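You operate a simulated robot arm through the tools that you are given. There is no shell and no other tool. Be economical: measure what you need, move in short steps, check, and stop when the job is done.

The job below is to be done with a simulated two-armed robot. You get a single attempt, and the scene is never put back.

JOB
Wipe up the spill on the top of the service bench with the yellow cloth and put it back.

The check looks at the end state, three seconds after you hand in, the way a careful person would. Anything else that was tipped, shoved, dropped, spilled or broken makes it a failure. Flat cloth is picked up by pressing the open fingertips on it (5 to 10 N) and closing them slowly along it; thin cloth reads only 2 to 8 mm in the jaws.

ROBOT AND FRAMES
Two 7-joint arms with two-finger parallel grippers on one trunk, on a base that drives. Base frame: it is fixed to the floor where the robot stands at the start and does not move with it; the origin is under the middle of the robot, x ahead of it, y to its left, z up. Lengths are in mm, angles in rad, forces in N, time in s.
The left shoulder is at the start at [70, 163, 1245], the right one opposite. Payload 3.43 kg a hand.
Tool frame (each hand has its own): the origin (TCP) lies between the finger pads and is the grasp point; the fingertips stand 34 mm ahead of it; z points along the fingers, y is the line along which they close. Largest opening 128 mm; finger width 24, thickness 12; the body of the gripper, 48 by 130 mm, starts 96 mm behind the TCP.
Orientation is that of the tool frame in the base frame, as a unit quaternion [w, x, y, z]. With the fingers straight down and closing along the base's y, the tool's x points along the base's -x, its y along +y and its z along -z.

CONTROLS
- The arms move only by the tool arm_command. It takes "left_increments", "right_increments" or both (then of equal length, played together; a hand with none holds still); each is a list of rows, each an object (a shift or turn left out is 0, a gripper value left out holds the last) with "linear": the shift along the tool's x, y, z in mm, a list of three; "rotation": the turn, a rotation vector about the tool's x, y, z in rad, a list of three; "gripper": the finger opening in mm, from 0 to 128. In form: [{"linear": [dx, dy, dz], "rotation": [wx, wy, wz], "gripper": gripper}, ...]. A call has 1 to 10 rows; each row is the pose to reach, as a shift and turn from the pose commanded when the call began, along the tool's axes at that moment. A row lasts 0.2 s, in which the tool goes at most 50 mm and 0.15 rad; a call with a longer step from one row to the next is refused whole, and so is a gripper value outside its range. A pose out of reach is approached as far as the arm can. The call stops where the force on the tool passes 40 N (or 10 N more than at its start, if that is more) or the arm is blocked; 0.2 s more then pass. Each finger travels about 153 mm/s and halts on what it meets, pressing with about 21 N; the grip force reading is that of the motor and also rises with nothing between the fingers. The clock runs only during rows and for 0.2 s after the last one: add rows that repeat a pose to give the fingers time. The reply holds the time, the measured pose of the TCP, the force on the tool along the base axes, the opening and the grip force, in the units named above and with some noise, with the torque about the TCP (base axes, N m) and any sound that the robot's microphone picked up.
- Cameras (640 x 400 px; columns grow to the right, rows downward): "scene" is now at [131.5, 30, 1464]; the picture's right is [0.34, -0.94, 0.00], its down [-0.60, -0.22, -0.77] and it looks along [0.72, 0.26, -0.64] (base axes); focal length 249 px, centre (320, 200). "left" rides on the left gripper at [76, 11, -160] in its tool frame; the picture's right is [-0.15, 0.99, 0.00], its down [-0.88, -0.13, -0.46] and it looks along [-0.45, -0.07, 0.89] (tool axes); focal length 234 px, centre (320, 200). "right" rides on the right gripper at [76, -11, -160] in its tool frame; the picture's right is [0.15, 0.99, 0.00], its down [-0.88, 0.13, -0.46] and it looks along [-0.45, 0.07, 0.89] (tool axes); focal length 234 px, centre (320, 200). There is no depth. A picture from a camera that has moved, and an enlarged one, comes with that camera's place and axes in the base frame and with its lens.
- snapshot(camera): a new picture of that camera. No time passes.
- raise_lower(by): slides the trunk up (or, below 0, down) by that many mm; the arms and the scene camera ride with it, the base frame stays. It gives what a move gives, with no picture.
- base_move(legs): drives the robot by 1 to 6 legs, each [ahead, left, turn to the left] in mm, mm and rad, along the robot's own axes; the way and the turn of a leg run together, so that a leg with both is an arc; at most 1500 mm and 3.142 rad a leg. The arms and the cameras ride along, it lands a little off, and it stops where it bumps. It gives what a move gives.
- aim_head(pan, tilt): turns the head with the scene camera to pan (to the left, within 1.501 rad either way) and tilt (down, from -0.506 to 1.204), counted from straight ahead of the robot. It gives what a move gives.
- inspect(camera, box): a new picture of the part [left, top, right, bottom] of that camera's present view, enlarged. No time passes.
- job_done(): hands the job in; it is judged then, once.

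Work in short steps. Places have to be worked out from the pictures, the camera data and where the tool is seen: move nearer, look again, correct. Check each grasp and each placing, and mend what went wrong. You have 120 turns and 88 pictures in all, those below and enlarged ones among them. Open the grippers and draw the arms clear of the work before you hand the job in, unless the task says otherwise; then end with one line.

The tools are called as a command line: name --argument value ..., lists and objects as JSON in quotes. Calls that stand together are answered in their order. arm_command: Moves the arms, as the interface text tells. Its arguments: {"type":"object","properties":{"left_increments":{"type":"array","items":{"type":"object","properties":{"linear":{"type":"array","items":{"type":"number"}},"rotation":{"type":"array","items":{"type":"number"}},"gripper":{"type":"number"}}}},"right_increments":{"type":"array","items":{"type":"object","properties":{"linear":{"type":"array","items":{"type":"number"}},"rotation":{"type":"array","items":{"type":"number"}},"gripper":{"type":"number"}}}}},"required":[]} The other tools are called the same way: raise_lower (by) slides the trunk up or down; base_move (legs) drives the base; aim_head (pan, tilt) turns the head that bears the scene camera; snapshot (camera) takes a picture; inspect (camera, box) takes an enlarged picture of a part of a camera's view; job_done () hands the job in.

At the start:

```text
time_s: 0.0
left_tool_pos: [509.7, 340.8, 1085.1]
left_tcp_rot: [0.0, 0.0, 1.0, 0.0]
left_wrist_force: [0.1, -0.1, 0.8]
left_torque: [-0.03, 0.0, 0.0]
left_width: 128.0
left_finger_force: 0.0
right_tool_pos: [513.2, -90.3, 1125.1]
right_tcp_rot: [0.0, 0.001, 1.0, -0.001]
right_wrist_force: [-0.5, -1.1, -0.3]
right_torque: [0.0, 0.02, 0.03]
right_width: 128.0
right_finger_force: 0.0
trunk travel left (down, up): [-725.0, 215.0]
robot x, y, heading: [-2.3, 0.5, 0.001]
head pan, tilt: [0.347, 0.693]
```

scene: 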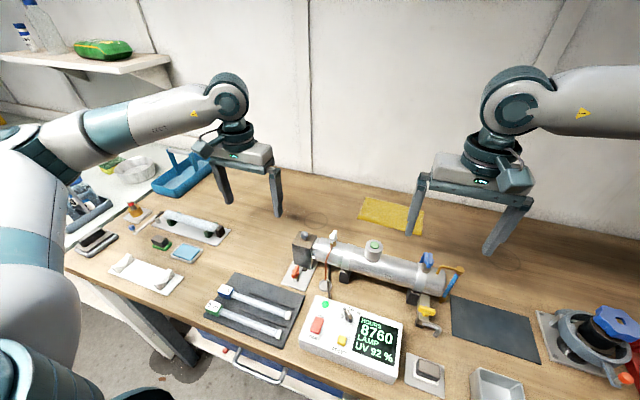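
right: 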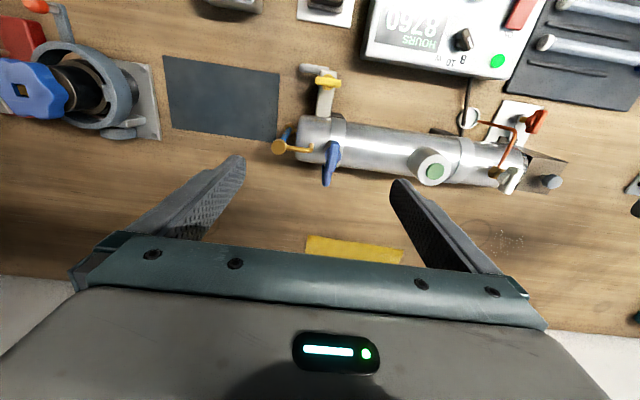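
left: 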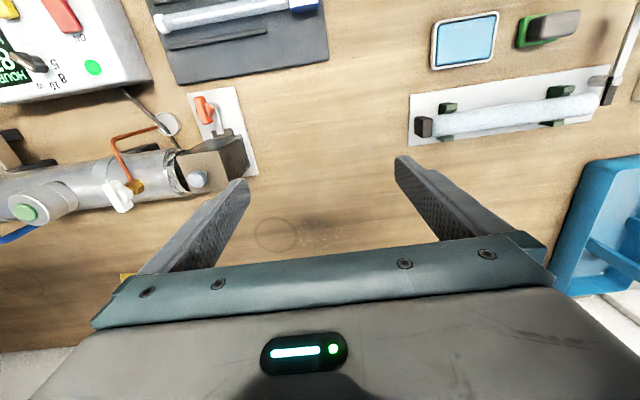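

The cloth lies at the back of the bench. The spill isn't obvious, but there are faint speckles in both hand views, so I'll enlarge those areas.

inspect --camera "scene" --box '[220, 160, 460, 310]'

inspect --camera "left" --box '[220, 140, 420, 265]'

inspect --camera "right" --box '[400, 180, 600, 305]'

```text
2.67 times, centred on (340, 235) of scene
camera zoom: at [131.5, 30.0, 1464.0], right [0.34, -0.94, 0.0], down [-0.6, -0.22, -0.77], along [0.72, 0.26, -0.64], focal length 665 px, centre (267, 107)
```

zoom: 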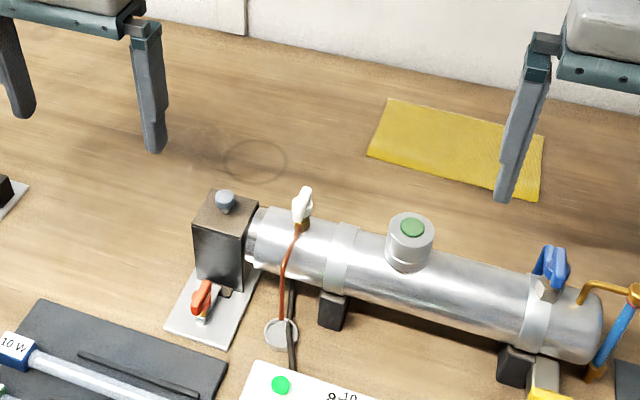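

```text
3.20 times, centred on (320, 202) of left
camera zoom: at [433.5, 353.4, 1245.0], right [0.15, 0.99, 0.0], down [0.88, -0.13, 0.46], along [0.45, -0.07, -0.89], focal length 749 px, centre (320, 192)
```

zoom: 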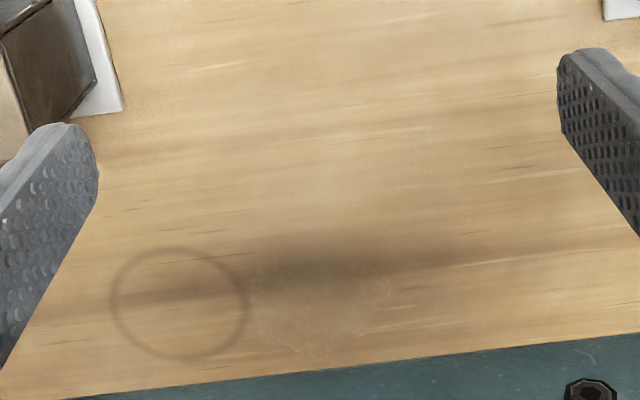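

```text
3.20 times, centred on (500, 242) of right
camera zoom: at [438.6, -101.9, 1283.3], right [-0.15, 0.99, 0.0], down [0.88, 0.13, 0.46], along [0.45, 0.07, -0.89], focal length 749 px, centre (-256, 64)
```

zoom: 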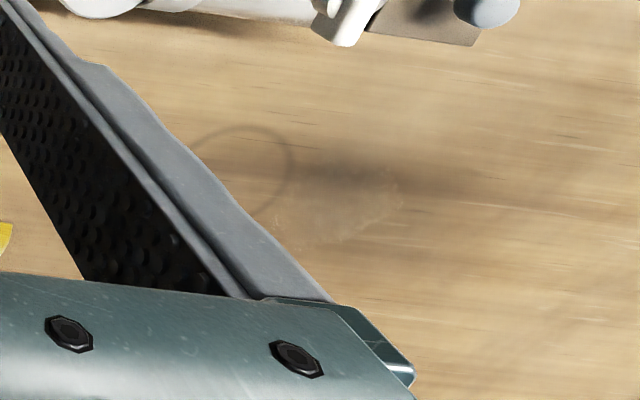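

There's a ring mark near (700, 222) and a faint glossy or hazy patch near (717, 310). I'll move the left hand forward for a clear view of that area.

arm_command --left_increments '[{"linear": [-40, 0, 0]}, {"linear": [-80, 0, 0]}, {"linear": [-120, 0, 0]}, {"linear": [-160, 0, 0]}, {"linear": [-160, 0, 0]}]'

snapshot --camera "left"

snapshot --camera "scene"

```text
time_s: 1.2
left_tool_pos: [668.7, 341.0, 1085.1]
left_tcp_rot: [-0.001, -0.001, 1.0, 0.0]
left_wrist_force: [-1.1, 0.7, -0.1]
left_torque: [-0.01, 0.0, 0.0]
left_width: 128.0
left_finger_force: 0.0
right_tool_pos: [513.1, -89.7, 1126.2]
right_tcp_rot: [0.001, 0.001, 1.0, 0.0]
right_wrist_force: [0.5, 0.0, 0.2]
right_torque: [0.03, -0.02, 0.01]
right_width: 128.0
right_finger_force: 0.0
trunk travel left (down, up): [-725.0, 215.0]
robot x, y, heading: [-0.1, -2.1, 0.001]
head pan, tilt: [0.347, 0.693]
```

```text
81 pictures are left
camera left: at [593.0, 353.8, 1245.7], right [0.15, 0.99, 0.0], down [0.88, -0.13, 0.46], along [0.45, -0.07, -0.89], focal length 234 px, centre (320, 200)
```

left: 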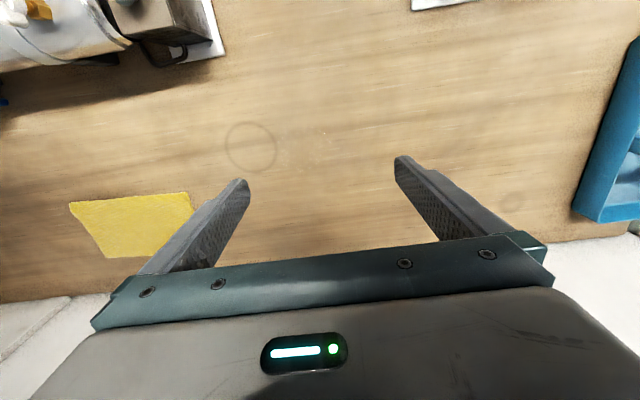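

```text
80 pictures are left
camera scene: at [130.3, 30.6, 1464.1], right [0.34, -0.94, 0.0], down [-0.6, -0.22, -0.77], along [0.72, 0.26, -0.64], focal length 249 px, centre (320, 200)
```

scene: 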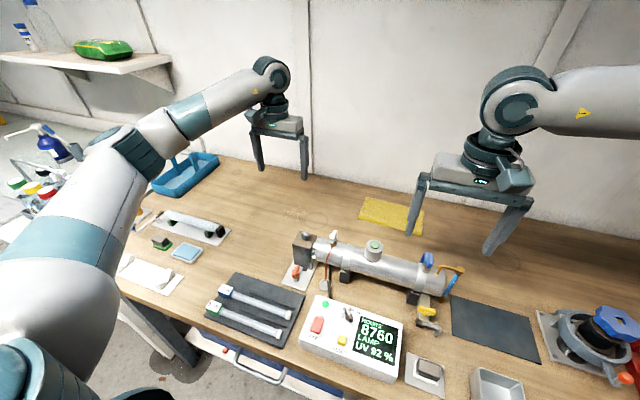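

inspect --camera "left" --box '[180, 60, 420, 210]'

inspect --camera "scene" --box '[230, 160, 390, 260]'

```text
2.67 times, centred on (300, 135) of left
camera zoom: at [593.0, 353.8, 1245.7], right [0.15, 0.99, 0.0], down [0.88, -0.13, 0.46], along [0.45, -0.07, -0.89], focal length 624 px, centre (373, 373)
```

zoom: 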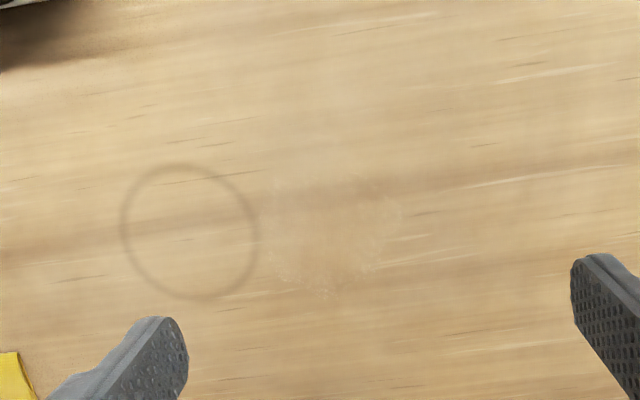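

```text
4.00 times, centred on (310, 210) of scene
camera zoom: at [130.3, 30.6, 1464.1], right [0.34, -0.94, 0.0], down [-0.6, -0.22, -0.77], along [0.72, 0.26, -0.64], focal length 997 px, centre (360, 160)
```

zoom: 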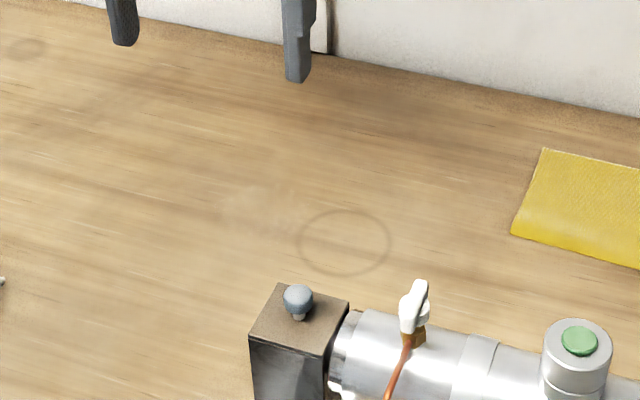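

The views only agree with each other if the bench top is near z≈905. That puts the ring at about (662, 239), the hazy patch at about (678, 316), and the cloth over about x 713–828, y −86–112. Before I trust that this patch is the spill, I'll check the rest of the bench.

aim_head --pan -0.3 --tilt 0.75

snapshot --camera "scene"

inspect --camera "scene" --box '[160, 120, 480, 320]'

inspect --camera "right" --box '[0, 0, 640, 400]'

```text
time_s: 2.2
left_tool_pos: [669.4, 341.9, 1085.6]
left_tcp_rot: [0.0, -0.001, 1.0, 0.0]
left_wrist_force: [-0.4, 0.6, -0.1]
left_torque: [0.01, -0.01, 0.0]
left_width: 127.9
left_finger_force: 0.0
right_tool_pos: [513.7, -91.0, 1123.9]
right_tcp_rot: [0.0, 0.001, 1.0, 0.0]
right_wrist_force: [0.0, 0.4, -0.7]
right_torque: [0.01, 0.01, -0.01]
right_width: 128.3
right_finger_force: 0.0
trunk travel left (down, up): [-725.0, 215.0]
robot x, y, heading: [2.4, -1.2, 0.002]
head pan, tilt: [-0.3, 0.75]
```

```text
77 pictures are left
camera scene: at [130.6, -23.4, 1459.2], right [-0.29, -0.96, 0.0], down [-0.65, 0.2, -0.73], along [0.7, -0.22, -0.68], focal length 249 px, centre (320, 200)
```

scene: 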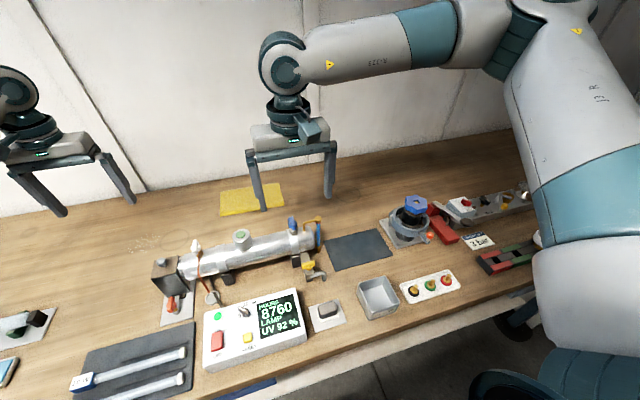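

```text
2.00 times, centred on (320, 220) of scene
camera zoom: at [130.6, -23.4, 1459.2], right [-0.29, -0.96, 0.0], down [-0.65, 0.2, -0.73], along [0.7, -0.22, -0.68], focal length 499 px, centre (320, 160)
```

zoom: 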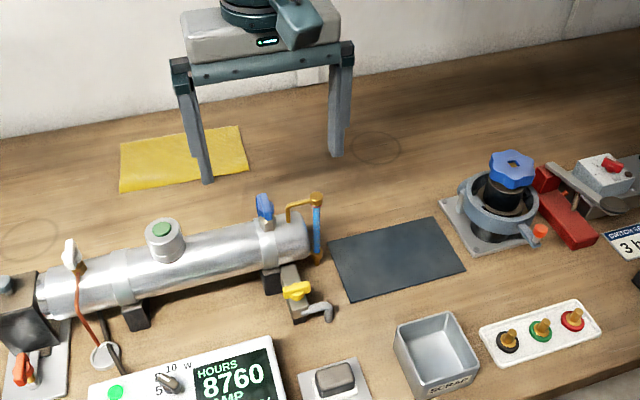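

```text
1.00 times, centred on (320, 200) of right
camera zoom: at [438.6, -101.9, 1283.3], right [-0.15, 0.99, 0.0], down [0.88, 0.13, 0.46], along [0.45, 0.07, -0.89], focal length 234 px, centre (320, 200)
```

zoom: 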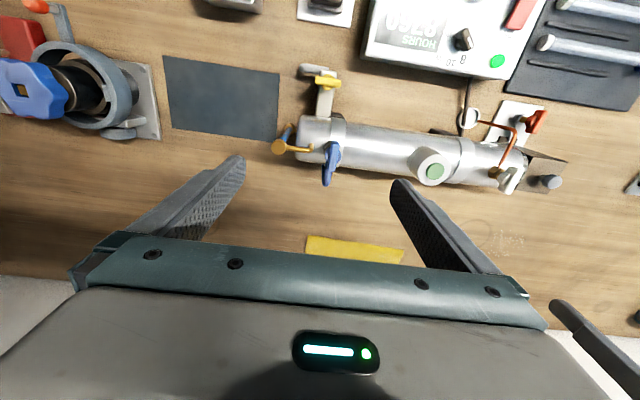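

The other marks are old rings, so the speckled patch near (678, 316) is the spill. I'll move the right hand aside, turn the left hand 90° so it closes along x, and bring it above the cloth's left end, staying high.

arm_command --left_increments '[{"linear": [-10, -25, 0], "rotation": [0, 0, 0.15]}, {"linear": [-20, -50, 0], "rotation": [0, 0, 0.3]}, {"linear": [-30, -75, 0], "rotation": [0, 0, 0.45]}, {"linear": [-40, -100, 0], "rotation": [0, 0, 0.6]}, {"linear": [-50, -125, 0], "rotation": [0, 0, 0.75]}, {"linear": [-60, -150, 0], "rotation": [0, 0, 0.9]}, {"linear": [-70, -175, 0], "rotation": [0, 0, 1.05]}, {"linear": [-80, -200, 0], "rotation": [0, 0, 1.2]}, {"linear": [-90, -225, 0], "rotation": [0, 0, 1.35]}, {"linear": [-100, -250, 0], "rotation": [0, 0, 1.49]}]' --right_increments '[{"linear": [0, -30, 0]}, {"linear": [0, -60, 0]}, {"linear": [0, -90, 0]}, {"linear": [0, -120, 0]}, {"linear": [0, -150, 0]}, {"linear": [0, -180, 0]}, {"linear": [0, -200, 0]}, {"linear": [0, -200, 0]}, {"linear": [0, -200, 0]}, {"linear": [0, -200, 0]}]'

snapshot --camera "left"

snapshot --camera "scene"

```text
time_s: 4.4
left_tool_pos: [566.9, 13.4, 1197.7]
left_tcp_rot: [0.044, 0.609, 0.792, -0.007]
left_wrist_force: [0.4, -0.7, -0.3]
left_torque: [0.09, 0.01, 0.0]
left_width: 128.1
left_finger_force: 0.1
left hand out of reach, approached as far as the arm can: row 5, 6, 7, 8, 9, 10
right_tool_pos: [512.6, -293.7, 1125.8]
right_tcp_rot: [0.0, 0.0, 1.0, 0.002]
right_wrist_force: [0.2, -0.5, 0.0]
right_torque: [0.06, -0.02, -0.01]
right_width: 127.9
right_finger_force: 0.0
trunk travel left (down, up): [-725.0, 215.0]
robot x, y, heading: [2.8, 1.3, -0.006]
head pan, tilt: [-0.3, 0.75]
```

```text
74 pictures are left
camera left: at [548.4, 101.5, 1351.0], right [0.99, 0.11, 0.06], down [0.07, -0.85, 0.52], along [0.11, -0.51, -0.85], focal length 234 px, centre (320, 200)
```

left: 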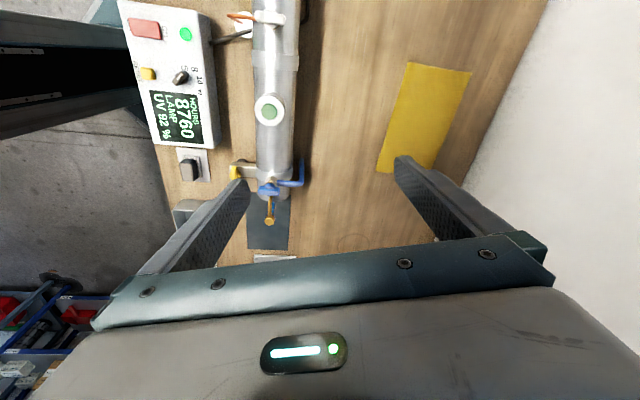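

```text
73 pictures are left
camera scene: at [131.6, -26.4, 1459.1], right [-0.29, -0.96, 0.0], down [-0.65, 0.2, -0.73], along [0.7, -0.21, -0.68], focal length 249 px, centre (320, 200)
```

scene: 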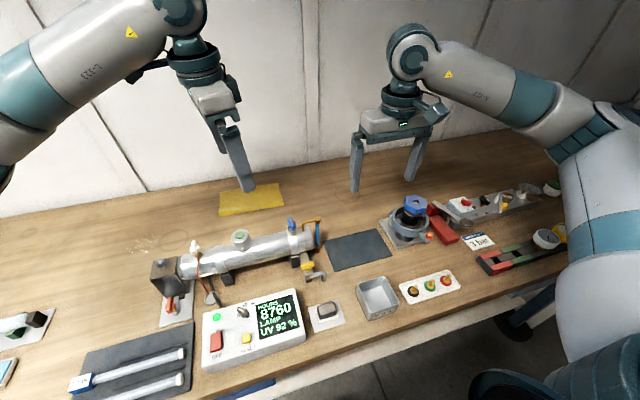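

With the turned wrist, the left hand couldn't reach that spot from here. I'll drive the base 100 mm to the right so the cloth lies more to the left arm's side, then see where the pose settles.

base_move --legs '[[0, -110, 0]]'

arm_command --left_increments '[{"linear": [0, 0, 0]}]'

```text
time_s: 5.6
left_tool_pos: [566.6, -93.7, 1198.5]
left_tcp_rot: [0.047, 0.61, 0.791, -0.007]
left_wrist_force: [-0.3, 0.4, 0.2]
left_torque: [-0.01, -0.04, 0.0]
left_width: 128.3
left_finger_force: 0.0
right_tool_pos: [510.2, -402.7, 1125.0]
right_tcp_rot: [0.0, 0.001, 1.0, 0.0]
right_wrist_force: [1.0, 0.0, -0.1]
right_torque: [-0.02, 0.03, -0.04]
right_width: 127.8
right_finger_force: 0.1
trunk travel left (down, up): [-725.0, 215.0]
robot x, y, heading: [1.7, -109.2, 0.002]
head pan, tilt: [-0.3, 0.75]
```

```text
time_s: 6.0
left_tool_pos: [565.5, -92.6, 1198.0]
left_tcp_rot: [0.045, 0.609, 0.791, -0.008]
left_wrist_force: [-1.1, 0.2, 0.5]
left_torque: [-0.04, 0.02, 0.01]
left_width: 127.8
left_finger_force: 0.1
right_tool_pos: [510.5, -402.2, 1126.1]
right_tcp_rot: [0.001, 0.001, 1.0, -0.002]
right_wrist_force: [0.0, -0.4, -0.6]
right_torque: [0.02, -0.01, 0.01]
right_width: 128.1
right_finger_force: 0.1
trunk travel left (down, up): [-725.0, 215.0]
robot x, y, heading: [-2.0, -110.5, -0.001]
head pan, tilt: [-0.3, 0.75]
```

The pose holds where it was measured. I'll straighten the tilt, finish the turn and go above the cloth's left end at about (765, 90, 1090).

arm_command --left_increments '[{"linear": [17, 29, 13], "rotation": [0.005, 0.01, 0.032]}, {"linear": [34, 59, 27], "rotation": [0.01, 0.02, 0.064]}, {"linear": [51, 88, 40], "rotation": [0.015, 0.03, 0.096]}, {"linear": [67, 118, 54], "rotation": [0.021, 0.04, 0.128]}, {"linear": [84, 147, 67], "rotation": [0.026, 0.05, 0.16]}, {"linear": [101, 177, 80], "rotation": [0.032, 0.06, 0.19]}, {"linear": [118, 206, 94], "rotation": [0.037, 0.07, 0.22]}, {"linear": [135, 235, 107], "rotation": [0.042, 0.08, 0.255]}, {"linear": [135, 235, 107], "rotation": [0.042, 0.08, 0.255]}]'

snapshot --camera "left"

```text
time_s: 8.0
left_tool_pos: [480.1, 16.9, 1149.0]
left_tcp_rot: [0.013, 0.67, 0.742, 0.008]
left_wrist_force: [1.0, -0.9, -0.4]
left_torque: [0.06, 0.04, -0.04]
left_width: 128.2
left_finger_force: 0.1
left hand out of reach, approached as far as the arm can: row 1, 2, 3, 4, 5, 6, 7, 8, 9
right_tool_pos: [511.9, -405.1, 1122.9]
right_tcp_rot: [-0.001, 0.002, 1.0, 0.0]
right_wrist_force: [0.2, -0.6, 0.2]
right_torque: [0.09, 0.03, 0.01]
right_width: 127.8
right_finger_force: 0.1
trunk travel left (down, up): [-725.0, 215.0]
robot x, y, heading: [-1.7, -109.3, 0.003]
head pan, tilt: [-0.3, 0.75]
```

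```text
72 pictures are left
camera left: at [478.9, 96.5, 1309.6], right [1.0, -0.04, 0.03], down [-0.05, -0.89, 0.46], along [0.01, -0.46, -0.89], focal length 234 px, centre (320, 200)
```

left: 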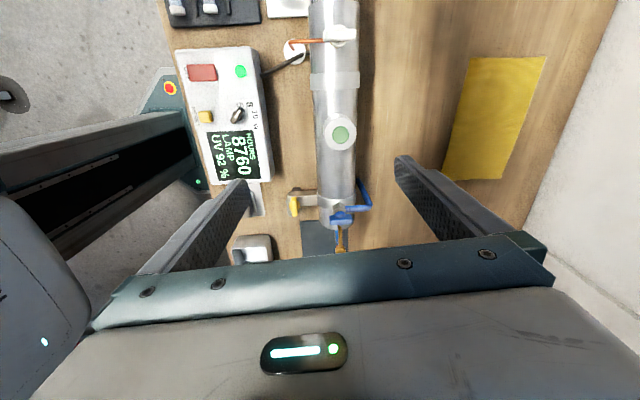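

That's a wrist limit in this turning direction. I'll unwind the wrist and go round the other way (−90°), keeping high.

arm_command --left_increments '[{"linear": [11, 3, 0], "rotation": [0, 0, -0.147]}, {"linear": [22, 6, 0], "rotation": [0, 0, -0.294]}, {"linear": [33, 9, 0], "rotation": [0, 0, -0.441]}, {"linear": [44, 12, 0], "rotation": [0, 0, -0.588]}, {"linear": [55, 15, 0], "rotation": [0, 0, -0.735]}, {"linear": [66, 18, 0], "rotation": [0, 0, -0.882]}, {"linear": [77, 21, 0], "rotation": [0, 0, -1.029]}, {"linear": [88, 24, 0], "rotation": [0, 0, -1.176]}, {"linear": [99, 27, 0], "rotation": [0, 0, -1.323]}, {"linear": [110, 30, 0], "rotation": [0, 0, -1.47]}]'

```text
time_s: 10.2
left_tool_pos: [500.6, 130.3, 1150.4]
left_tcp_rot: [0.017, -0.003, 1.0, -0.001]
left_wrist_force: [-0.5, 0.2, 0.2]
left_torque: [-0.04, -0.01, 0.03]
left_width: 127.7
left_finger_force: 0.0
right_tool_pos: [510.2, -402.4, 1125.1]
right_tcp_rot: [0.0, 0.002, 1.0, 0.001]
right_wrist_force: [0.2, -0.4, 0.3]
right_torque: [0.01, 0.02, 0.01]
right_width: 127.9
right_finger_force: 0.1
trunk travel left (down, up): [-725.0, 215.0]
robot x, y, heading: [-1.1, -109.5, 0.002]
head pan, tilt: [-0.3, 0.75]
```

Now I'll turn the other way while moving forward a bit.

arm_command --left_increments '[{"linear": [-10, 0, 0], "rotation": [0, 0.034, -0.14]}, {"linear": [-20, 0, 0], "rotation": [0, 0.034, -0.28]}, {"linear": [-30, 0, 0], "rotation": [0, 0.034, -0.42]}, {"linear": [-40, 0, 0], "rotation": [0, 0.034, -0.56]}, {"linear": [-50, 0, 0], "rotation": [0, 0.034, -0.7]}, {"linear": [-60, 0, 0], "rotation": [0, 0.034, -0.84]}, {"linear": [-70, 0, 0], "rotation": [0, 0.034, -0.98]}, {"linear": [-80, 0, 0], "rotation": [0, 0.034, -1.12]}, {"linear": [-90, 0, 0], "rotation": [0, 0.034, -1.26]}, {"linear": [-100, 0, 0], "rotation": [0, 0.034, -1.4]}]'

```text
time_s: 12.4
left_tool_pos: [600.9, 131.8, 1155.1]
left_tcp_rot: [-0.004, -0.646, 0.763, -0.013]
left_wrist_force: [-0.3, 0.0, 0.6]
left_torque: [-0.02, -0.01, 0.0]
left_width: 128.0
left_finger_force: 0.1
right_tool_pos: [511.6, -403.2, 1126.1]
right_tcp_rot: [0.0, 0.001, 1.0, 0.0]
right_wrist_force: [0.3, -0.3, -0.2]
right_torque: [0.0, -0.02, 0.01]
right_width: 127.8
right_finger_force: 0.1
trunk travel left (down, up): [-725.0, 215.0]
robot x, y, heading: [3.5, -110.0, -0.003]
head pan, tilt: [-0.3, 0.75]
```

That direction works. I'll finish the alignment and move above the cloth's left end at about z 1030, with the fingers narrowed to 70 mm.

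arm_command --left_increments '[{"linear": [3, -30, 0], "rotation": [-0.003, -0.005, -0.03], "gripper": 70}, {"linear": [6, -65, 0], "rotation": [-0.006, -0.01, -0.06]}, {"linear": [9, -100, 0], "rotation": [-0.009, -0.015, -0.1]}, {"linear": [12, -135, 10], "rotation": [-0.012, -0.02, -0.13]}, {"linear": [16, -171, 40], "rotation": [-0.015, -0.023, -0.166]}, {"linear": [16, -171, 70], "rotation": [-0.015, -0.023, -0.166]}, {"linear": [16, -171, 100], "rotation": [-0.015, -0.023, -0.166]}, {"linear": [16, -171, 125], "rotation": [-0.015, -0.023, -0.166]}, {"linear": [16, -171, 125], "rotation": [-0.015, -0.023, -0.166]}]'

snapshot --camera "left"

snapshot --camera "scene"

```text
time_s: 14.4
left_tool_pos: [766.5, 82.5, 1031.9]
left_tcp_rot: [0.0, -0.706, 0.708, 0.001]
left_wrist_force: [0.0, -0.2, -0.1]
left_torque: [-0.03, 0.03, 0.0]
left_width: 69.8
left_finger_force: 0.0
right_tool_pos: [510.3, -402.2, 1126.1]
right_tcp_rot: [-0.001, 0.0, 1.0, 0.0]
right_wrist_force: [-0.3, -0.2, -0.5]
right_torque: [-0.04, -0.01, 0.01]
right_width: 128.0
right_finger_force: 0.1
trunk travel left (down, up): [-725.0, 215.0]
robot x, y, heading: [1.7, -106.7, -0.004]
head pan, tilt: [-0.3, 0.75]
```

```text
71 pictures are left
camera left: at [756.4, 7.9, 1191.8], right [-0.99, 0.15, 0.0], down [0.13, 0.88, 0.45], along [0.07, 0.45, -0.89], focal length 234 px, centre (320, 200)
```

left: 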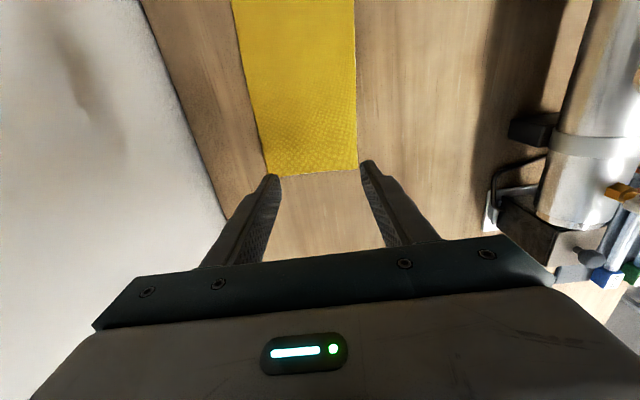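

```text
70 pictures are left
camera scene: at [129.8, -133.8, 1459.3], right [-0.3, -0.95, 0.0], down [-0.65, 0.2, -0.73], along [0.7, -0.22, -0.68], focal length 249 px, centre (320, 200)
```

scene: 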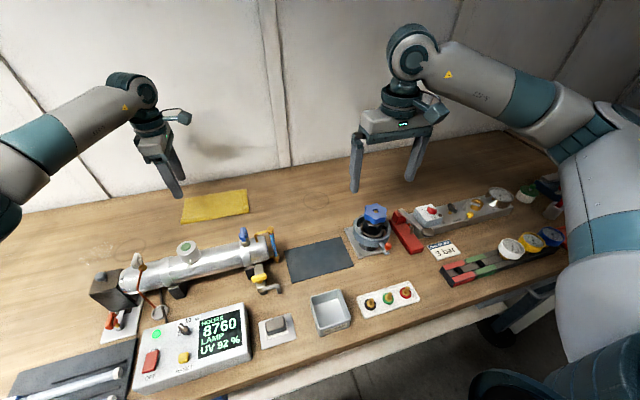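

The cloth's left edge sits at about y 111, x 722–838. I'll shift to about (780, 90) and descend to roughly 12 mm above the expected surface.

arm_command --left_increments '[{"linear": [-8, -13, 20]}, {"linear": [-8, -13, 40]}, {"linear": [-8, -13, 60]}, {"linear": [-8, -13, 72]}, {"linear": [-8, -13, 80]}, {"linear": [-8, -13, 80]}]'

snapshot --camera "left"

```text
time_s: 15.8
left_tool_pos: [780.6, 91.5, 949.8]
left_tcp_rot: [-0.001, -0.706, 0.709, 0.002]
left_wrist_force: [0.3, 0.4, 0.2]
left_torque: [0.03, 0.0, 0.0]
left_width: 70.2
left_finger_force: 0.1
right_tool_pos: [511.7, -403.0, 1124.7]
right_tcp_rot: [-0.001, 0.001, 1.0, 0.0]
right_wrist_force: [0.0, 0.1, -0.5]
right_torque: [0.05, 0.0, -0.03]
right_width: 128.0
right_finger_force: 0.1
trunk travel left (down, up): [-725.0, 215.0]
robot x, y, heading: [0.1, -108.0, -0.002]
head pan, tilt: [-0.3, 0.75]
```

```text
69 pictures are left
camera left: at [770.6, 16.8, 1110.9], right [-0.99, 0.15, 0.0], down [0.13, 0.88, 0.45], along [0.07, 0.45, -0.89], focal length 234 px, centre (320, 200)
```

left: 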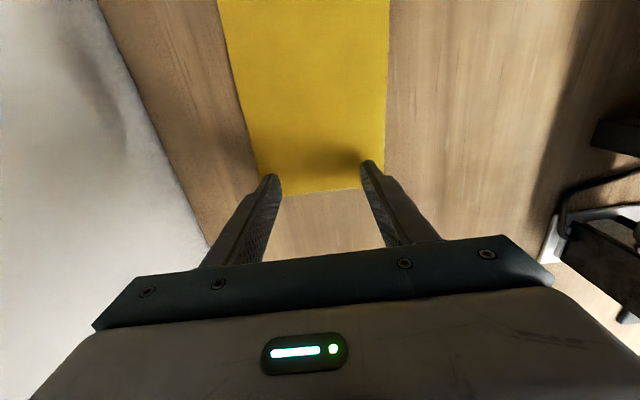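

The fingertips are over the cloth close to its edge. I'll go down in fine steps until there's contact.

arm_command --left_increments '[{"linear": [0, 0, 3]}, {"linear": [0, 0, 5]}, {"linear": [0, 0, 7]}, {"linear": [0, 0, 8]}, {"linear": [0, 0, 9]}, {"linear": [0, 0, 9]}]'

```text
time_s: 17.2
left_tool_pos: [782.4, 91.3, 942.9]
left_tcp_rot: [-0.001, -0.706, 0.709, 0.002]
left_wrist_force: [0.1, -0.4, 0.4]
left_torque: [-0.01, -0.02, 0.0]
left_width: 70.2
left_finger_force: 0.1
right_tool_pos: [511.0, -404.1, 1124.7]
right_tcp_rot: [0.0, 0.001, 1.0, 0.0]
right_wrist_force: [-0.4, -1.2, 0.2]
right_torque: [-0.01, 0.01, 0.02]
right_width: 127.6
right_finger_force: 0.1
trunk travel left (down, up): [-725.0, 215.0]
robot x, y, heading: [-4.6, -111.8, -0.005]
head pan, tilt: [-0.3, 0.75]
```

arm_command --left_increments '[{"linear": [0, 0, 1]}, {"linear": [0, 0, 2]}, {"linear": [0, 0, 3]}, {"linear": [0, 0, 4]}, {"linear": [0, 0, 4]}]'

inspect --camera "left" --box '[200, 100, 440, 250]'

```text
time_s: 18.4
left_tool_pos: [780.4, 90.9, 937.9]
left_tcp_rot: [-0.002, -0.706, 0.709, 0.001]
left_wrist_force: [-0.7, -0.2, 0.5]
left_torque: [-0.03, 0.03, -0.01]
left_width: 69.8
left_finger_force: 0.0
right_tool_pos: [511.4, -403.4, 1126.0]
right_tcp_rot: [0.001, 0.0, 1.0, -0.001]
right_wrist_force: [0.0, 0.2, -0.7]
right_torque: [0.02, 0.0, -0.01]
right_width: 127.9
right_finger_force: 0.0
trunk travel left (down, up): [-725.0, 215.0]
robot x, y, heading: [-0.6, -111.7, 0.0]
head pan, tilt: [-0.3, 0.75]
```

```text
2.67 times, centred on (320, 175) of left
camera zoom: at [770.6, 16.3, 1097.9], right [-0.99, 0.15, 0.0], down [0.13, 0.88, 0.45], along [0.07, 0.45, -0.89], focal length 624 px, centre (320, 267)
```

zoom: 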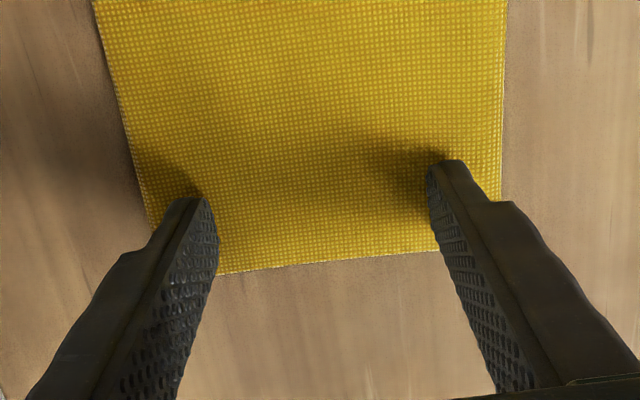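

No contact yet, and the shadows suggest a small gap. I'll keep going down.

arm_command --left_increments '[{"linear": [0, 0, 2]}, {"linear": [0, 0, 4]}, {"linear": [0, 0, 6]}, {"linear": [0, 0, 8]}, {"linear": [0, 0, 8]}]'

```text
time_s: 19.6
left_tool_pos: [780.0, 90.9, 935.8]
left_tcp_rot: [0.001, -0.707, 0.707, -0.002]
left_wrist_force: [6.6, 4.3, 34.3]
left_torque: [0.35, 0.23, -0.24]
left_width: 69.7
left_finger_force: 0.1
right_tool_pos: [508.2, -403.8, 1127.8]
right_tcp_rot: [0.001, 0.001, 1.0, -0.001]
right_wrist_force: [0.3, -0.9, -0.7]
right_torque: [0.0, 0.03, 0.02]
right_width: 127.9
right_finger_force: 0.1
trunk travel left (down, up): [-725.0, 215.0]
robot x, y, heading: [2.9, -113.1, -0.0]
head pan, tilt: [-0.3, 0.75]
```

Contact is at a TCP height of about 936, so the surface is about 902, but 34 N is too hard. I'll ease up to around 8 N.

arm_command --left_increments '[{"linear": [0, 0, -2]}, {"linear": [0, 0, -4]}, {"linear": [0, 0, -4]}]'

```text
time_s: 20.4
left_tool_pos: [781.0, 91.6, 936.5]
left_tcp_rot: [0.0, -0.706, 0.708, 0.0]
left_wrist_force: [4.3, 1.2, 22.3]
left_torque: [0.14, -0.65, 0.05]
left_width: 70.3
left_finger_force: 0.4
right_tool_pos: [507.8, -402.7, 1126.1]
right_tcp_rot: [0.001, 0.001, 1.0, 0.0]
right_wrist_force: [0.3, 0.3, -0.2]
right_torque: [-0.01, 0.02, -0.01]
right_width: 128.2
right_finger_force: 0.0
trunk travel left (down, up): [-725.0, 215.0]
robot x, y, heading: [-0.5, -111.0, -0.002]
head pan, tilt: [-0.3, 0.75]
```

arm_command --left_increments '[{"linear": [0, 0, -2]}, {"linear": [0, 0, -4]}, {"linear": [0, 0, -4]}]'

```text
time_s: 21.2
left_tool_pos: [781.1, 91.2, 936.3]
left_tcp_rot: [-0.002, -0.706, 0.708, 0.003]
left_wrist_force: [0.4, 0.2, 1.9]
left_torque: [-0.01, -0.11, -0.04]
left_width: 70.2
left_finger_force: 0.1
right_tool_pos: [510.2, -402.4, 1125.9]
right_tcp_rot: [0.0, 0.001, 1.0, 0.0]
right_wrist_force: [1.3, -0.5, 0.5]
right_torque: [0.01, -0.01, 0.03]
right_width: 128.0
right_finger_force: 0.1
trunk travel left (down, up): [-725.0, 215.0]
robot x, y, heading: [-1.4, -110.5, -0.002]
head pan, tilt: [-0.3, 0.75]
```

It's at 2 N now. I'll press 1.3 mm more for about 8 N and close slowly, in two stages.

arm_command --left_increments '[{"linear": [0, 0, 1.3]}, {"linear": [0, 0, 1.3], "gripper": 66}, {"linear": [0, 0, 1.3], "gripper": 61}, {"linear": [0, 0, 1.3], "gripper": 56}, {"linear": [0, 0, 1.3], "gripper": 51}, {"linear": [0, 0, 1.3], "gripper": 46}, {"linear": [0, 0, 1.3], "gripper": 41}, {"linear": [0, 0, 1.3], "gripper": 36}]'

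inspect --camera "left" --box '[200, 50, 440, 200]'

```text
time_s: 23.0
left_tool_pos: [781.7, 91.3, 937.6]
left_tcp_rot: [-0.001, -0.706, 0.708, 0.001]
left_wrist_force: [0.1, 0.0, 0.8]
left_torque: [0.03, -0.04, 0.01]
left_width: 35.7
left_finger_force: 0.6
right_tool_pos: [511.5, -403.1, 1125.5]
right_tcp_rot: [0.0, 0.001, 1.0, 0.0]
right_wrist_force: [-0.7, 0.5, -0.3]
right_torque: [-0.01, -0.02, 0.0]
right_width: 128.0
right_finger_force: 0.0
trunk travel left (down, up): [-725.0, 215.0]
robot x, y, heading: [0.1, -109.6, -0.003]
head pan, tilt: [-0.3, 0.75]
```

```text
2.67 times, centred on (320, 125) of left
camera zoom: at [771.5, 16.4, 1097.2], right [-0.99, 0.15, 0.0], down [0.13, 0.88, 0.45], along [0.07, 0.45, -0.89], focal length 624 px, centre (320, 400)
```

zoom: 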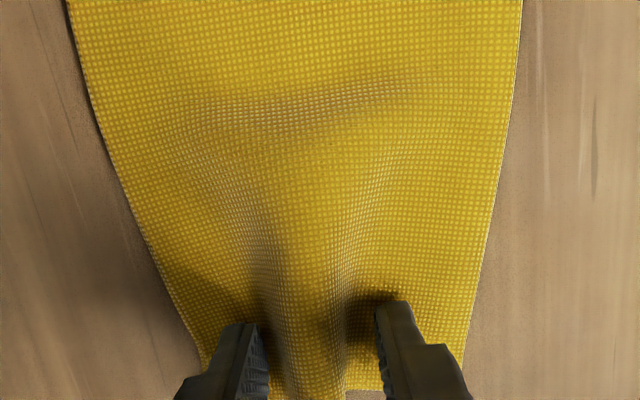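

The cloth is gathering into a fold, but the pressing force has dropped. I'll press 1.5 mm more and finish closing.

arm_command --left_increments '[{"linear": [0, 0, 1.5]}, {"linear": [0, 0, 1.5], "gripper": 31}, {"linear": [0, 0, 1.5], "gripper": 26}, {"linear": [0, 0, 1.5], "gripper": 21}, {"linear": [0, 0, 1.5], "gripper": 16}, {"linear": [0, 0, 1.5], "gripper": 11}, {"linear": [0, 0, 1.5], "gripper": 6}, {"linear": [0, 0, 1.5], "gripper": 0}, {"linear": [0, 0, 1.5], "gripper": 0}]'

snapshot --camera "left"

```text
time_s: 25.0
left_tool_pos: [783.0, 90.5, 935.8]
left_tcp_rot: [-0.001, -0.706, 0.708, 0.001]
left_wrist_force: [0.3, -0.2, 6.9]
left_torque: [0.04, -0.03, -0.03]
left_width: 4.2
left_finger_force: 21.2
right_tool_pos: [510.6, -404.2, 1125.5]
right_tcp_rot: [0.001, 0.002, 1.0, 0.0]
right_wrist_force: [0.2, 0.0, 0.7]
right_torque: [-0.03, 0.0, 0.01]
right_width: 127.9
right_finger_force: 0.1
trunk travel left (down, up): [-725.0, 215.0]
robot x, y, heading: [0.2, -112.4, 0.001]
head pan, tilt: [-0.3, 0.75]
```

```text
66 pictures are left
camera left: at [771.0, 15.9, 1096.4], right [-0.99, 0.15, 0.0], down [0.13, 0.88, 0.45], along [0.07, 0.45, -0.89], focal length 234 px, centre (320, 200)
```

left: 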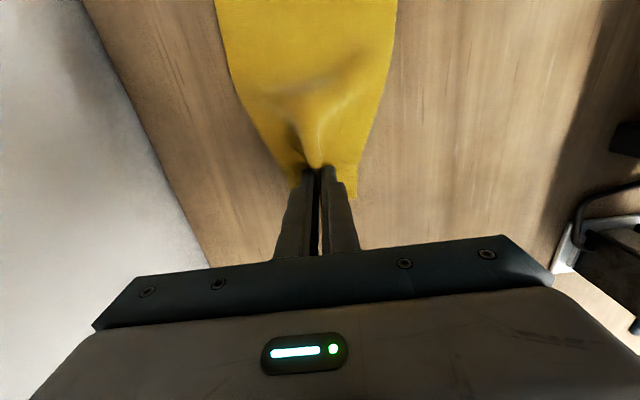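

Gripped: 4.2 mm between the fingers, 21 N grip. I'll skim just above the bench so the cloth trails flat, moving to about (690, 200).

arm_command --left_increments '[{"linear": [0, 0, -3]}, {"linear": [-20, 10, -4]}, {"linear": [-40, 25, -4]}, {"linear": [-60, 45, -4]}, {"linear": [-80, 65, -4]}, {"linear": [-100, 85, -4]}, {"linear": [-120, 98, -4]}, {"linear": [-120, 98, -4]}]'

aim_head --pan 0.5 --tilt 0.75

snapshot --camera "scene"

snapshot --camera "left"

```text
time_s: 26.8
left_tool_pos: [684.6, 213.0, 938.0]
left_tcp_rot: [0.0, -0.705, 0.709, 0.001]
left_wrist_force: [-0.5, -0.4, 0.0]
left_torque: [0.02, 0.01, 0.01]
left_width: 3.9
left_finger_force: 21.0
right_tool_pos: [510.5, -403.5, 1124.9]
right_tcp_rot: [0.0, 0.002, 1.0, 0.001]
right_wrist_force: [-0.9, 0.7, 0.2]
right_torque: [-0.02, -0.01, -0.02]
right_width: 128.1
right_finger_force: 0.2
trunk travel left (down, up): [-725.0, 215.0]
robot x, y, heading: [-0.2, -110.5, 0.002]
head pan, tilt: [-0.3, 0.75]
```

```text
time_s: 28.0
left_tool_pos: [684.5, 212.1, 939.6]
left_tcp_rot: [-0.001, -0.706, 0.708, 0.001]
left_wrist_force: [1.2, 0.6, -0.2]
left_torque: [0.02, -0.03, 0.01]
left_width: 4.2
left_finger_force: 21.3
right_tool_pos: [512.0, -403.1, 1125.9]
right_tcp_rot: [0.0, 0.002, 1.0, 0.0]
right_wrist_force: [0.0, -0.6, -0.2]
right_torque: [0.01, 0.01, 0.0]
right_width: 128.0
right_finger_force: 0.1
trunk travel left (down, up): [-725.0, 215.0]
robot x, y, heading: [1.1, -109.3, -0.003]
head pan, tilt: [0.499, 0.75]
```

```text
65 pictures are left
camera scene: at [124.2, -69.9, 1459.2], right [0.48, -0.88, 0.0], down [-0.6, -0.32, -0.73], along [0.64, 0.35, -0.68], focal length 249 px, centre (320, 200)
```

scene: 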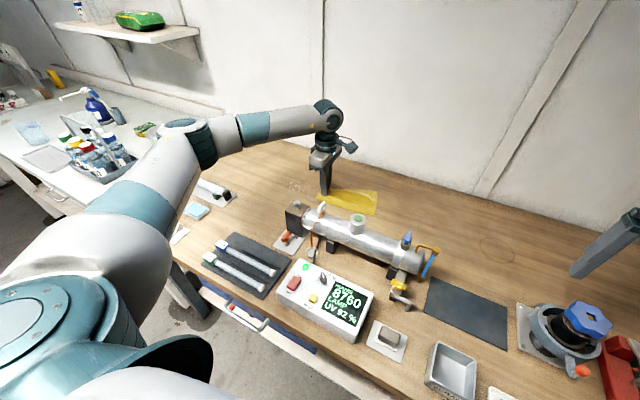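

```text
64 pictures are left
camera left: at [673.1, 137.5, 1099.1], right [-0.99, 0.15, 0.0], down [0.13, 0.88, 0.45], along [0.07, 0.45, -0.89], focal length 234 px, centre (320, 200)
```

left: 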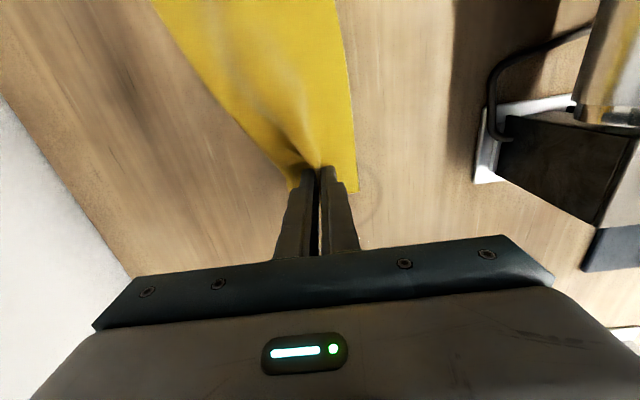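

The cloth trails well. The spill is at about (667, 322), so I'll press lightly and drag along x≈668 from y 213 to 460, pulling the whole cloth across it.

arm_command --left_increments '[{"linear": [-10, 16, 2]}, {"linear": [-35, 16, 3.5]}, {"linear": [-60, 16, 4]}, {"linear": [-85, 16, 4]}, {"linear": [-110, 16, 4]}, {"linear": [-135, 16, 4]}, {"linear": [-160, 16, 4]}, {"linear": [-190, 16, 4]}, {"linear": [-220, 16, 4]}, {"linear": [-250, 16, 4]}]'

snapshot --camera "left"

snapshot --camera "scene"

```text
time_s: 30.2
left_tool_pos: [668.4, 460.0, 935.9]
left_tcp_rot: [-0.001, -0.706, 0.709, 0.0]
left_wrist_force: [-0.9, -3.0, 4.6]
left_torque: [-0.07, -0.04, 0.02]
left_width: 4.2
left_finger_force: 21.3
right_tool_pos: [509.4, -403.1, 1126.3]
right_tcp_rot: [0.0, 0.002, 1.0, 0.0]
right_wrist_force: [-0.1, 0.1, -0.6]
right_torque: [0.0, 0.02, -0.01]
right_width: 128.2
right_finger_force: 0.1
trunk travel left (down, up): [-725.0, 215.0]
robot x, y, heading: [-2.2, -111.5, -0.002]
head pan, tilt: [0.499, 0.75]
```

```text
63 pictures are left
camera left: at [657.0, 385.4, 1096.5], right [-0.99, 0.15, 0.0], down [0.13, 0.88, 0.45], along [0.07, 0.45, -0.89], focal length 234 px, centre (320, 200)
```

left: 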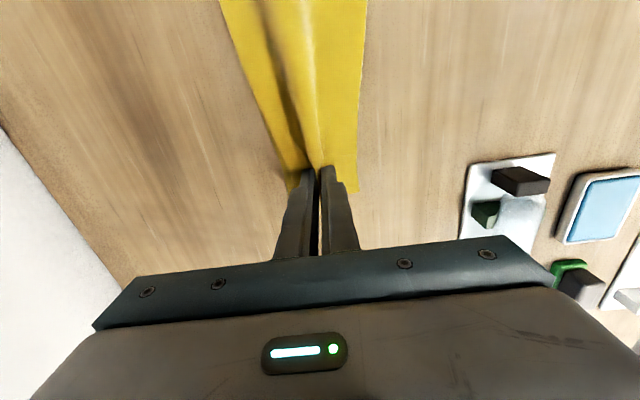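

```text
62 pictures are left
camera scene: at [123.1, -70.4, 1459.4], right [0.48, -0.88, 0.0], down [-0.6, -0.32, -0.73], along [0.64, 0.35, -0.68], focal length 249 px, centre (320, 200)
```

scene: 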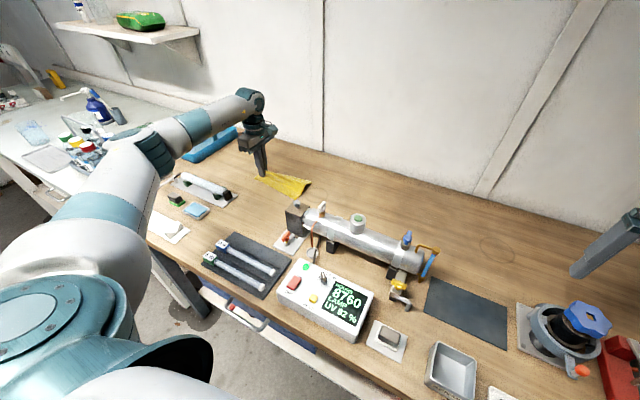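

The whole cloth has slid over the area. I'll lift it clear and look at what's left on the bench.

arm_command --left_increments '[{"linear": [-10, 0, -30]}, {"linear": [-20, 0, -70]}, {"linear": [-30, 0, -110]}, {"linear": [-40, 0, -150]}, {"linear": [-40, 0, -190]}, {"linear": [-40, 0, -230]}, {"linear": [-40, 0, -240]}, {"linear": [-40, 0, -240]}]'

snapshot --camera "scene"

inspect --camera "scene" --box '[240, 150, 400, 250]'

snapshot --camera "left"

```text
time_s: 32.0
left_tool_pos: [669.3, 503.5, 1175.9]
left_tcp_rot: [-0.002, -0.706, 0.708, 0.001]
left_wrist_force: [0.1, 0.2, 0.0]
left_torque: [-0.04, -0.02, 0.03]
left_width: 4.2
left_finger_force: 21.0
right_tool_pos: [510.2, -402.6, 1125.2]
right_tcp_rot: [-0.001, 0.001, 1.0, 0.0]
right_wrist_force: [0.4, -0.3, -0.7]
right_torque: [0.01, -0.03, -0.01]
right_width: 127.9
right_finger_force: 0.0
trunk travel left (down, up): [-725.0, 215.0]
robot x, y, heading: [0.8, -105.1, -0.002]
head pan, tilt: [0.499, 0.75]
```

```text
61 pictures are left
camera scene: at [124.3, -69.6, 1459.2], right [0.48, -0.88, 0.0], down [-0.6, -0.33, -0.73], along [0.64, 0.35, -0.68], focal length 249 px, centre (320, 200)
```

scene: 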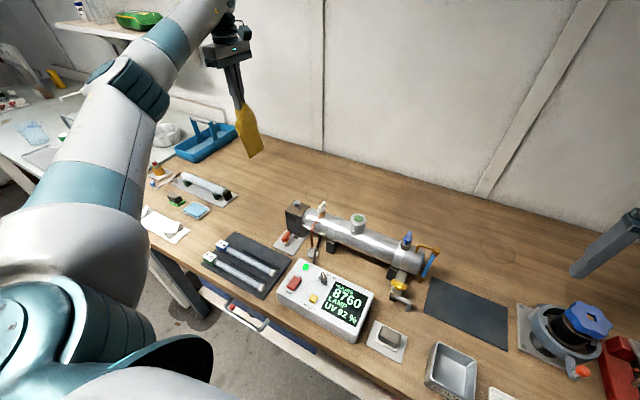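

```text
4.00 times, centred on (320, 200) of scene
camera zoom: at [124.3, -69.6, 1459.2], right [0.48, -0.88, 0.0], down [-0.6, -0.33, -0.73], along [0.64, 0.35, -0.68], focal length 997 px, centre (320, 200)
```

zoom: 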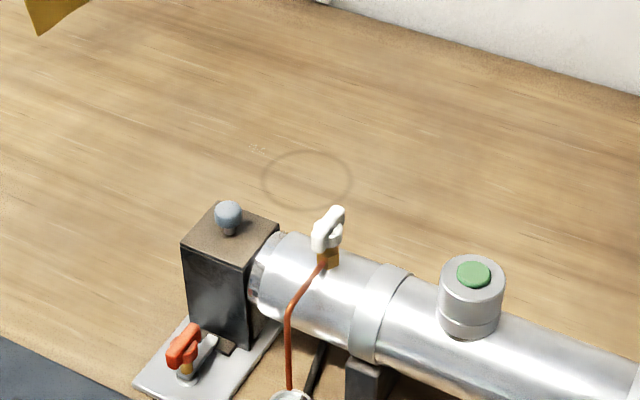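

```text
59 pictures are left
camera left: at [657.7, 428.6, 1335.6], right [-0.99, 0.15, 0.0], down [0.13, 0.88, 0.45], along [0.06, 0.45, -0.89], focal length 234 px, centre (320, 200)
```

left: 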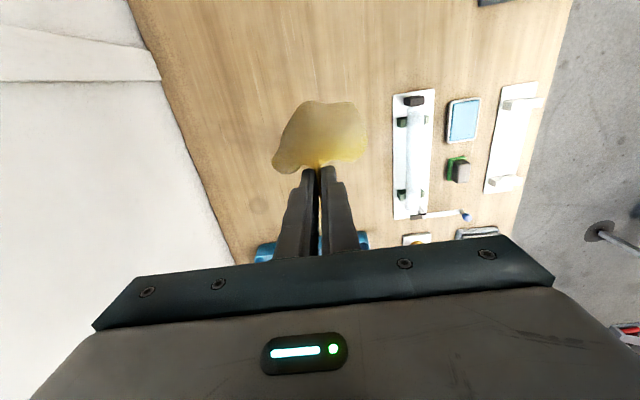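

Most of the spill is gone, but a small residue shows near (679, 295). I'll enlarge it more.

inspect --camera "scene" --box '[280, 170, 330, 201]'

inspect --camera "left" --box '[200, 0, 440, 150]'

```text
12.80 times, centred on (305, 186) of scene
camera zoom: at [124.3, -69.6, 1459.2], right [0.48, -0.88, 0.0], down [-0.6, -0.33, -0.73], along [0.64, 0.35, -0.68], focal length 3191 px, centre (512, 386)
```

zoom: 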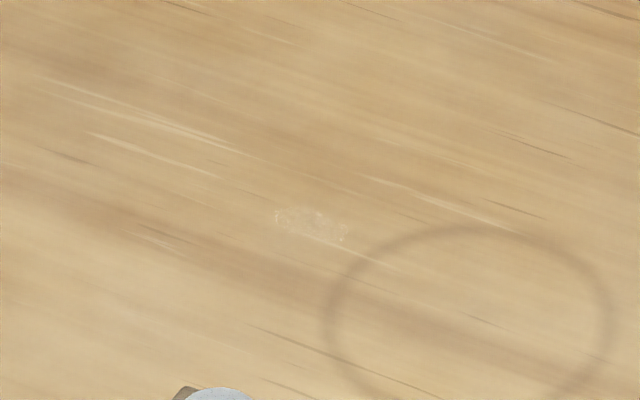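

```text
2.67 times, centred on (320, 75) of left
camera zoom: at [657.7, 428.6, 1335.6], right [-0.99, 0.15, 0.0], down [0.13, 0.88, 0.45], along [0.06, 0.45, -0.89], focal length 624 px, centre (320, 533)
```

zoom: 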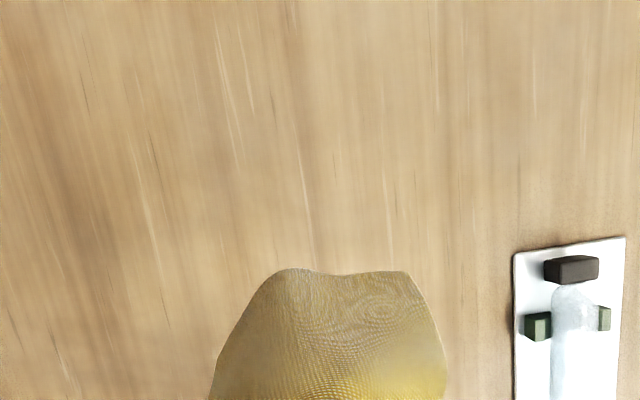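

A patch about 20 mm across remains at (679, 297). I'll carry the hanging cloth back to y≈130, lay it down towards +y, and make a second pressed pass along x≈680.

arm_command --left_increments '[{"linear": [20, -2, -10]}, {"linear": [60, -4, -10]}, {"linear": [105, -6, -10]}, {"linear": [150, -8, -10]}, {"linear": [195, -11, -10]}, {"linear": [240, -11, -10]}, {"linear": [285, -11, -10]}, {"linear": [330, -11, -10]}, {"linear": [360, -11, -10]}, {"linear": [373, -11, -10]}]'

arm_command --left_increments '[{"linear": [0, 0, 20]}, {"linear": [0, 0, 50]}, {"linear": [-10, 0, 80]}, {"linear": [-30, 0, 110]}, {"linear": [-55, 0, 140]}, {"linear": [-80, 0, 170]}, {"linear": [-105, 0, 200]}, {"linear": [-130, 0, 225]}, {"linear": [-145, 0, 242]}, {"linear": [-150, 0, 242]}]'

snapshot --camera "left"

snapshot --camera "scene"

```text
time_s: 34.2
left_tool_pos: [680.5, 127.9, 1186.8]
left_tcp_rot: [-0.001, -0.706, 0.708, 0.002]
left_wrist_force: [-0.5, 0.4, -0.2]
left_torque: [0.01, -0.03, -0.02]
left_width: 4.0
left_finger_force: 20.8
right_tool_pos: [511.2, -403.4, 1125.0]
right_tcp_rot: [0.0, 0.002, 1.0, 0.0]
right_wrist_force: [-0.2, -0.3, 0.0]
right_torque: [-0.02, 0.01, -0.04]
right_width: 127.9
right_finger_force: 0.1
trunk travel left (down, up): [-725.0, 215.0]
robot x, y, heading: [-0.7, -108.5, -0.002]
head pan, tilt: [0.499, 0.75]
```

```text
time_s: 36.4
left_tool_pos: [679.8, 278.8, 943.2]
left_tcp_rot: [-0.001, -0.706, 0.708, 0.001]
left_wrist_force: [0.7, -0.4, 0.2]
left_torque: [-0.03, 0.01, -0.01]
left_width: 4.4
left_finger_force: 21.1
right_tool_pos: [511.5, -403.5, 1124.2]
right_tcp_rot: [0.0, 0.0, 1.0, 0.001]
right_wrist_force: [0.2, -0.2, 0.2]
right_torque: [-0.03, 0.0, 0.01]
right_width: 127.9
right_finger_force: 0.0
trunk travel left (down, up): [-725.0, 215.0]
robot x, y, heading: [0.8, -110.4, -0.0]
head pan, tilt: [0.499, 0.75]
```

```text
56 pictures are left
camera left: at [668.5, 203.0, 1103.8], right [-0.99, 0.15, 0.0], down [0.13, 0.88, 0.45], along [0.07, 0.45, -0.89], focal length 234 px, centre (320, 200)
```

left: 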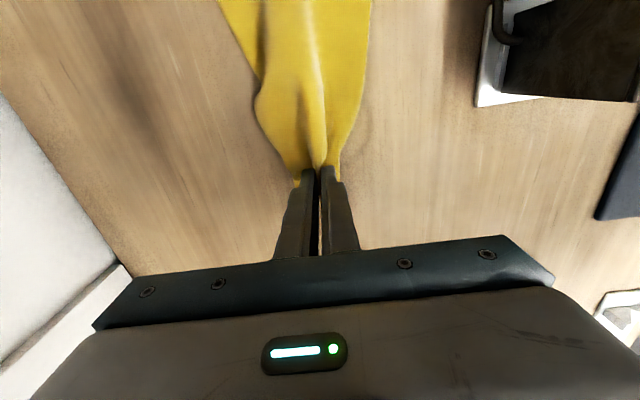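

```text
55 pictures are left
camera scene: at [124.1, -70.0, 1459.2], right [0.48, -0.88, 0.0], down [-0.6, -0.33, -0.73], along [0.64, 0.35, -0.68], focal length 249 px, centre (320, 200)
```

scene: 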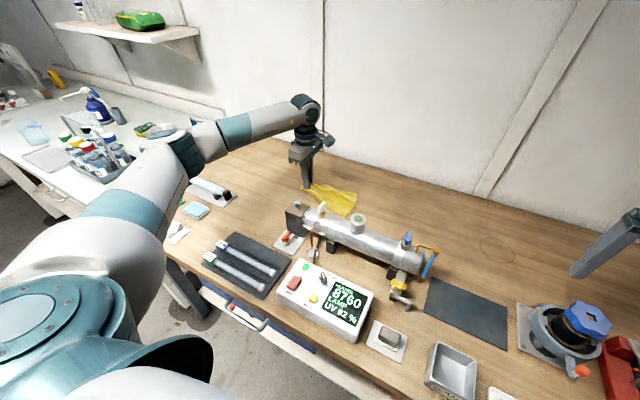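

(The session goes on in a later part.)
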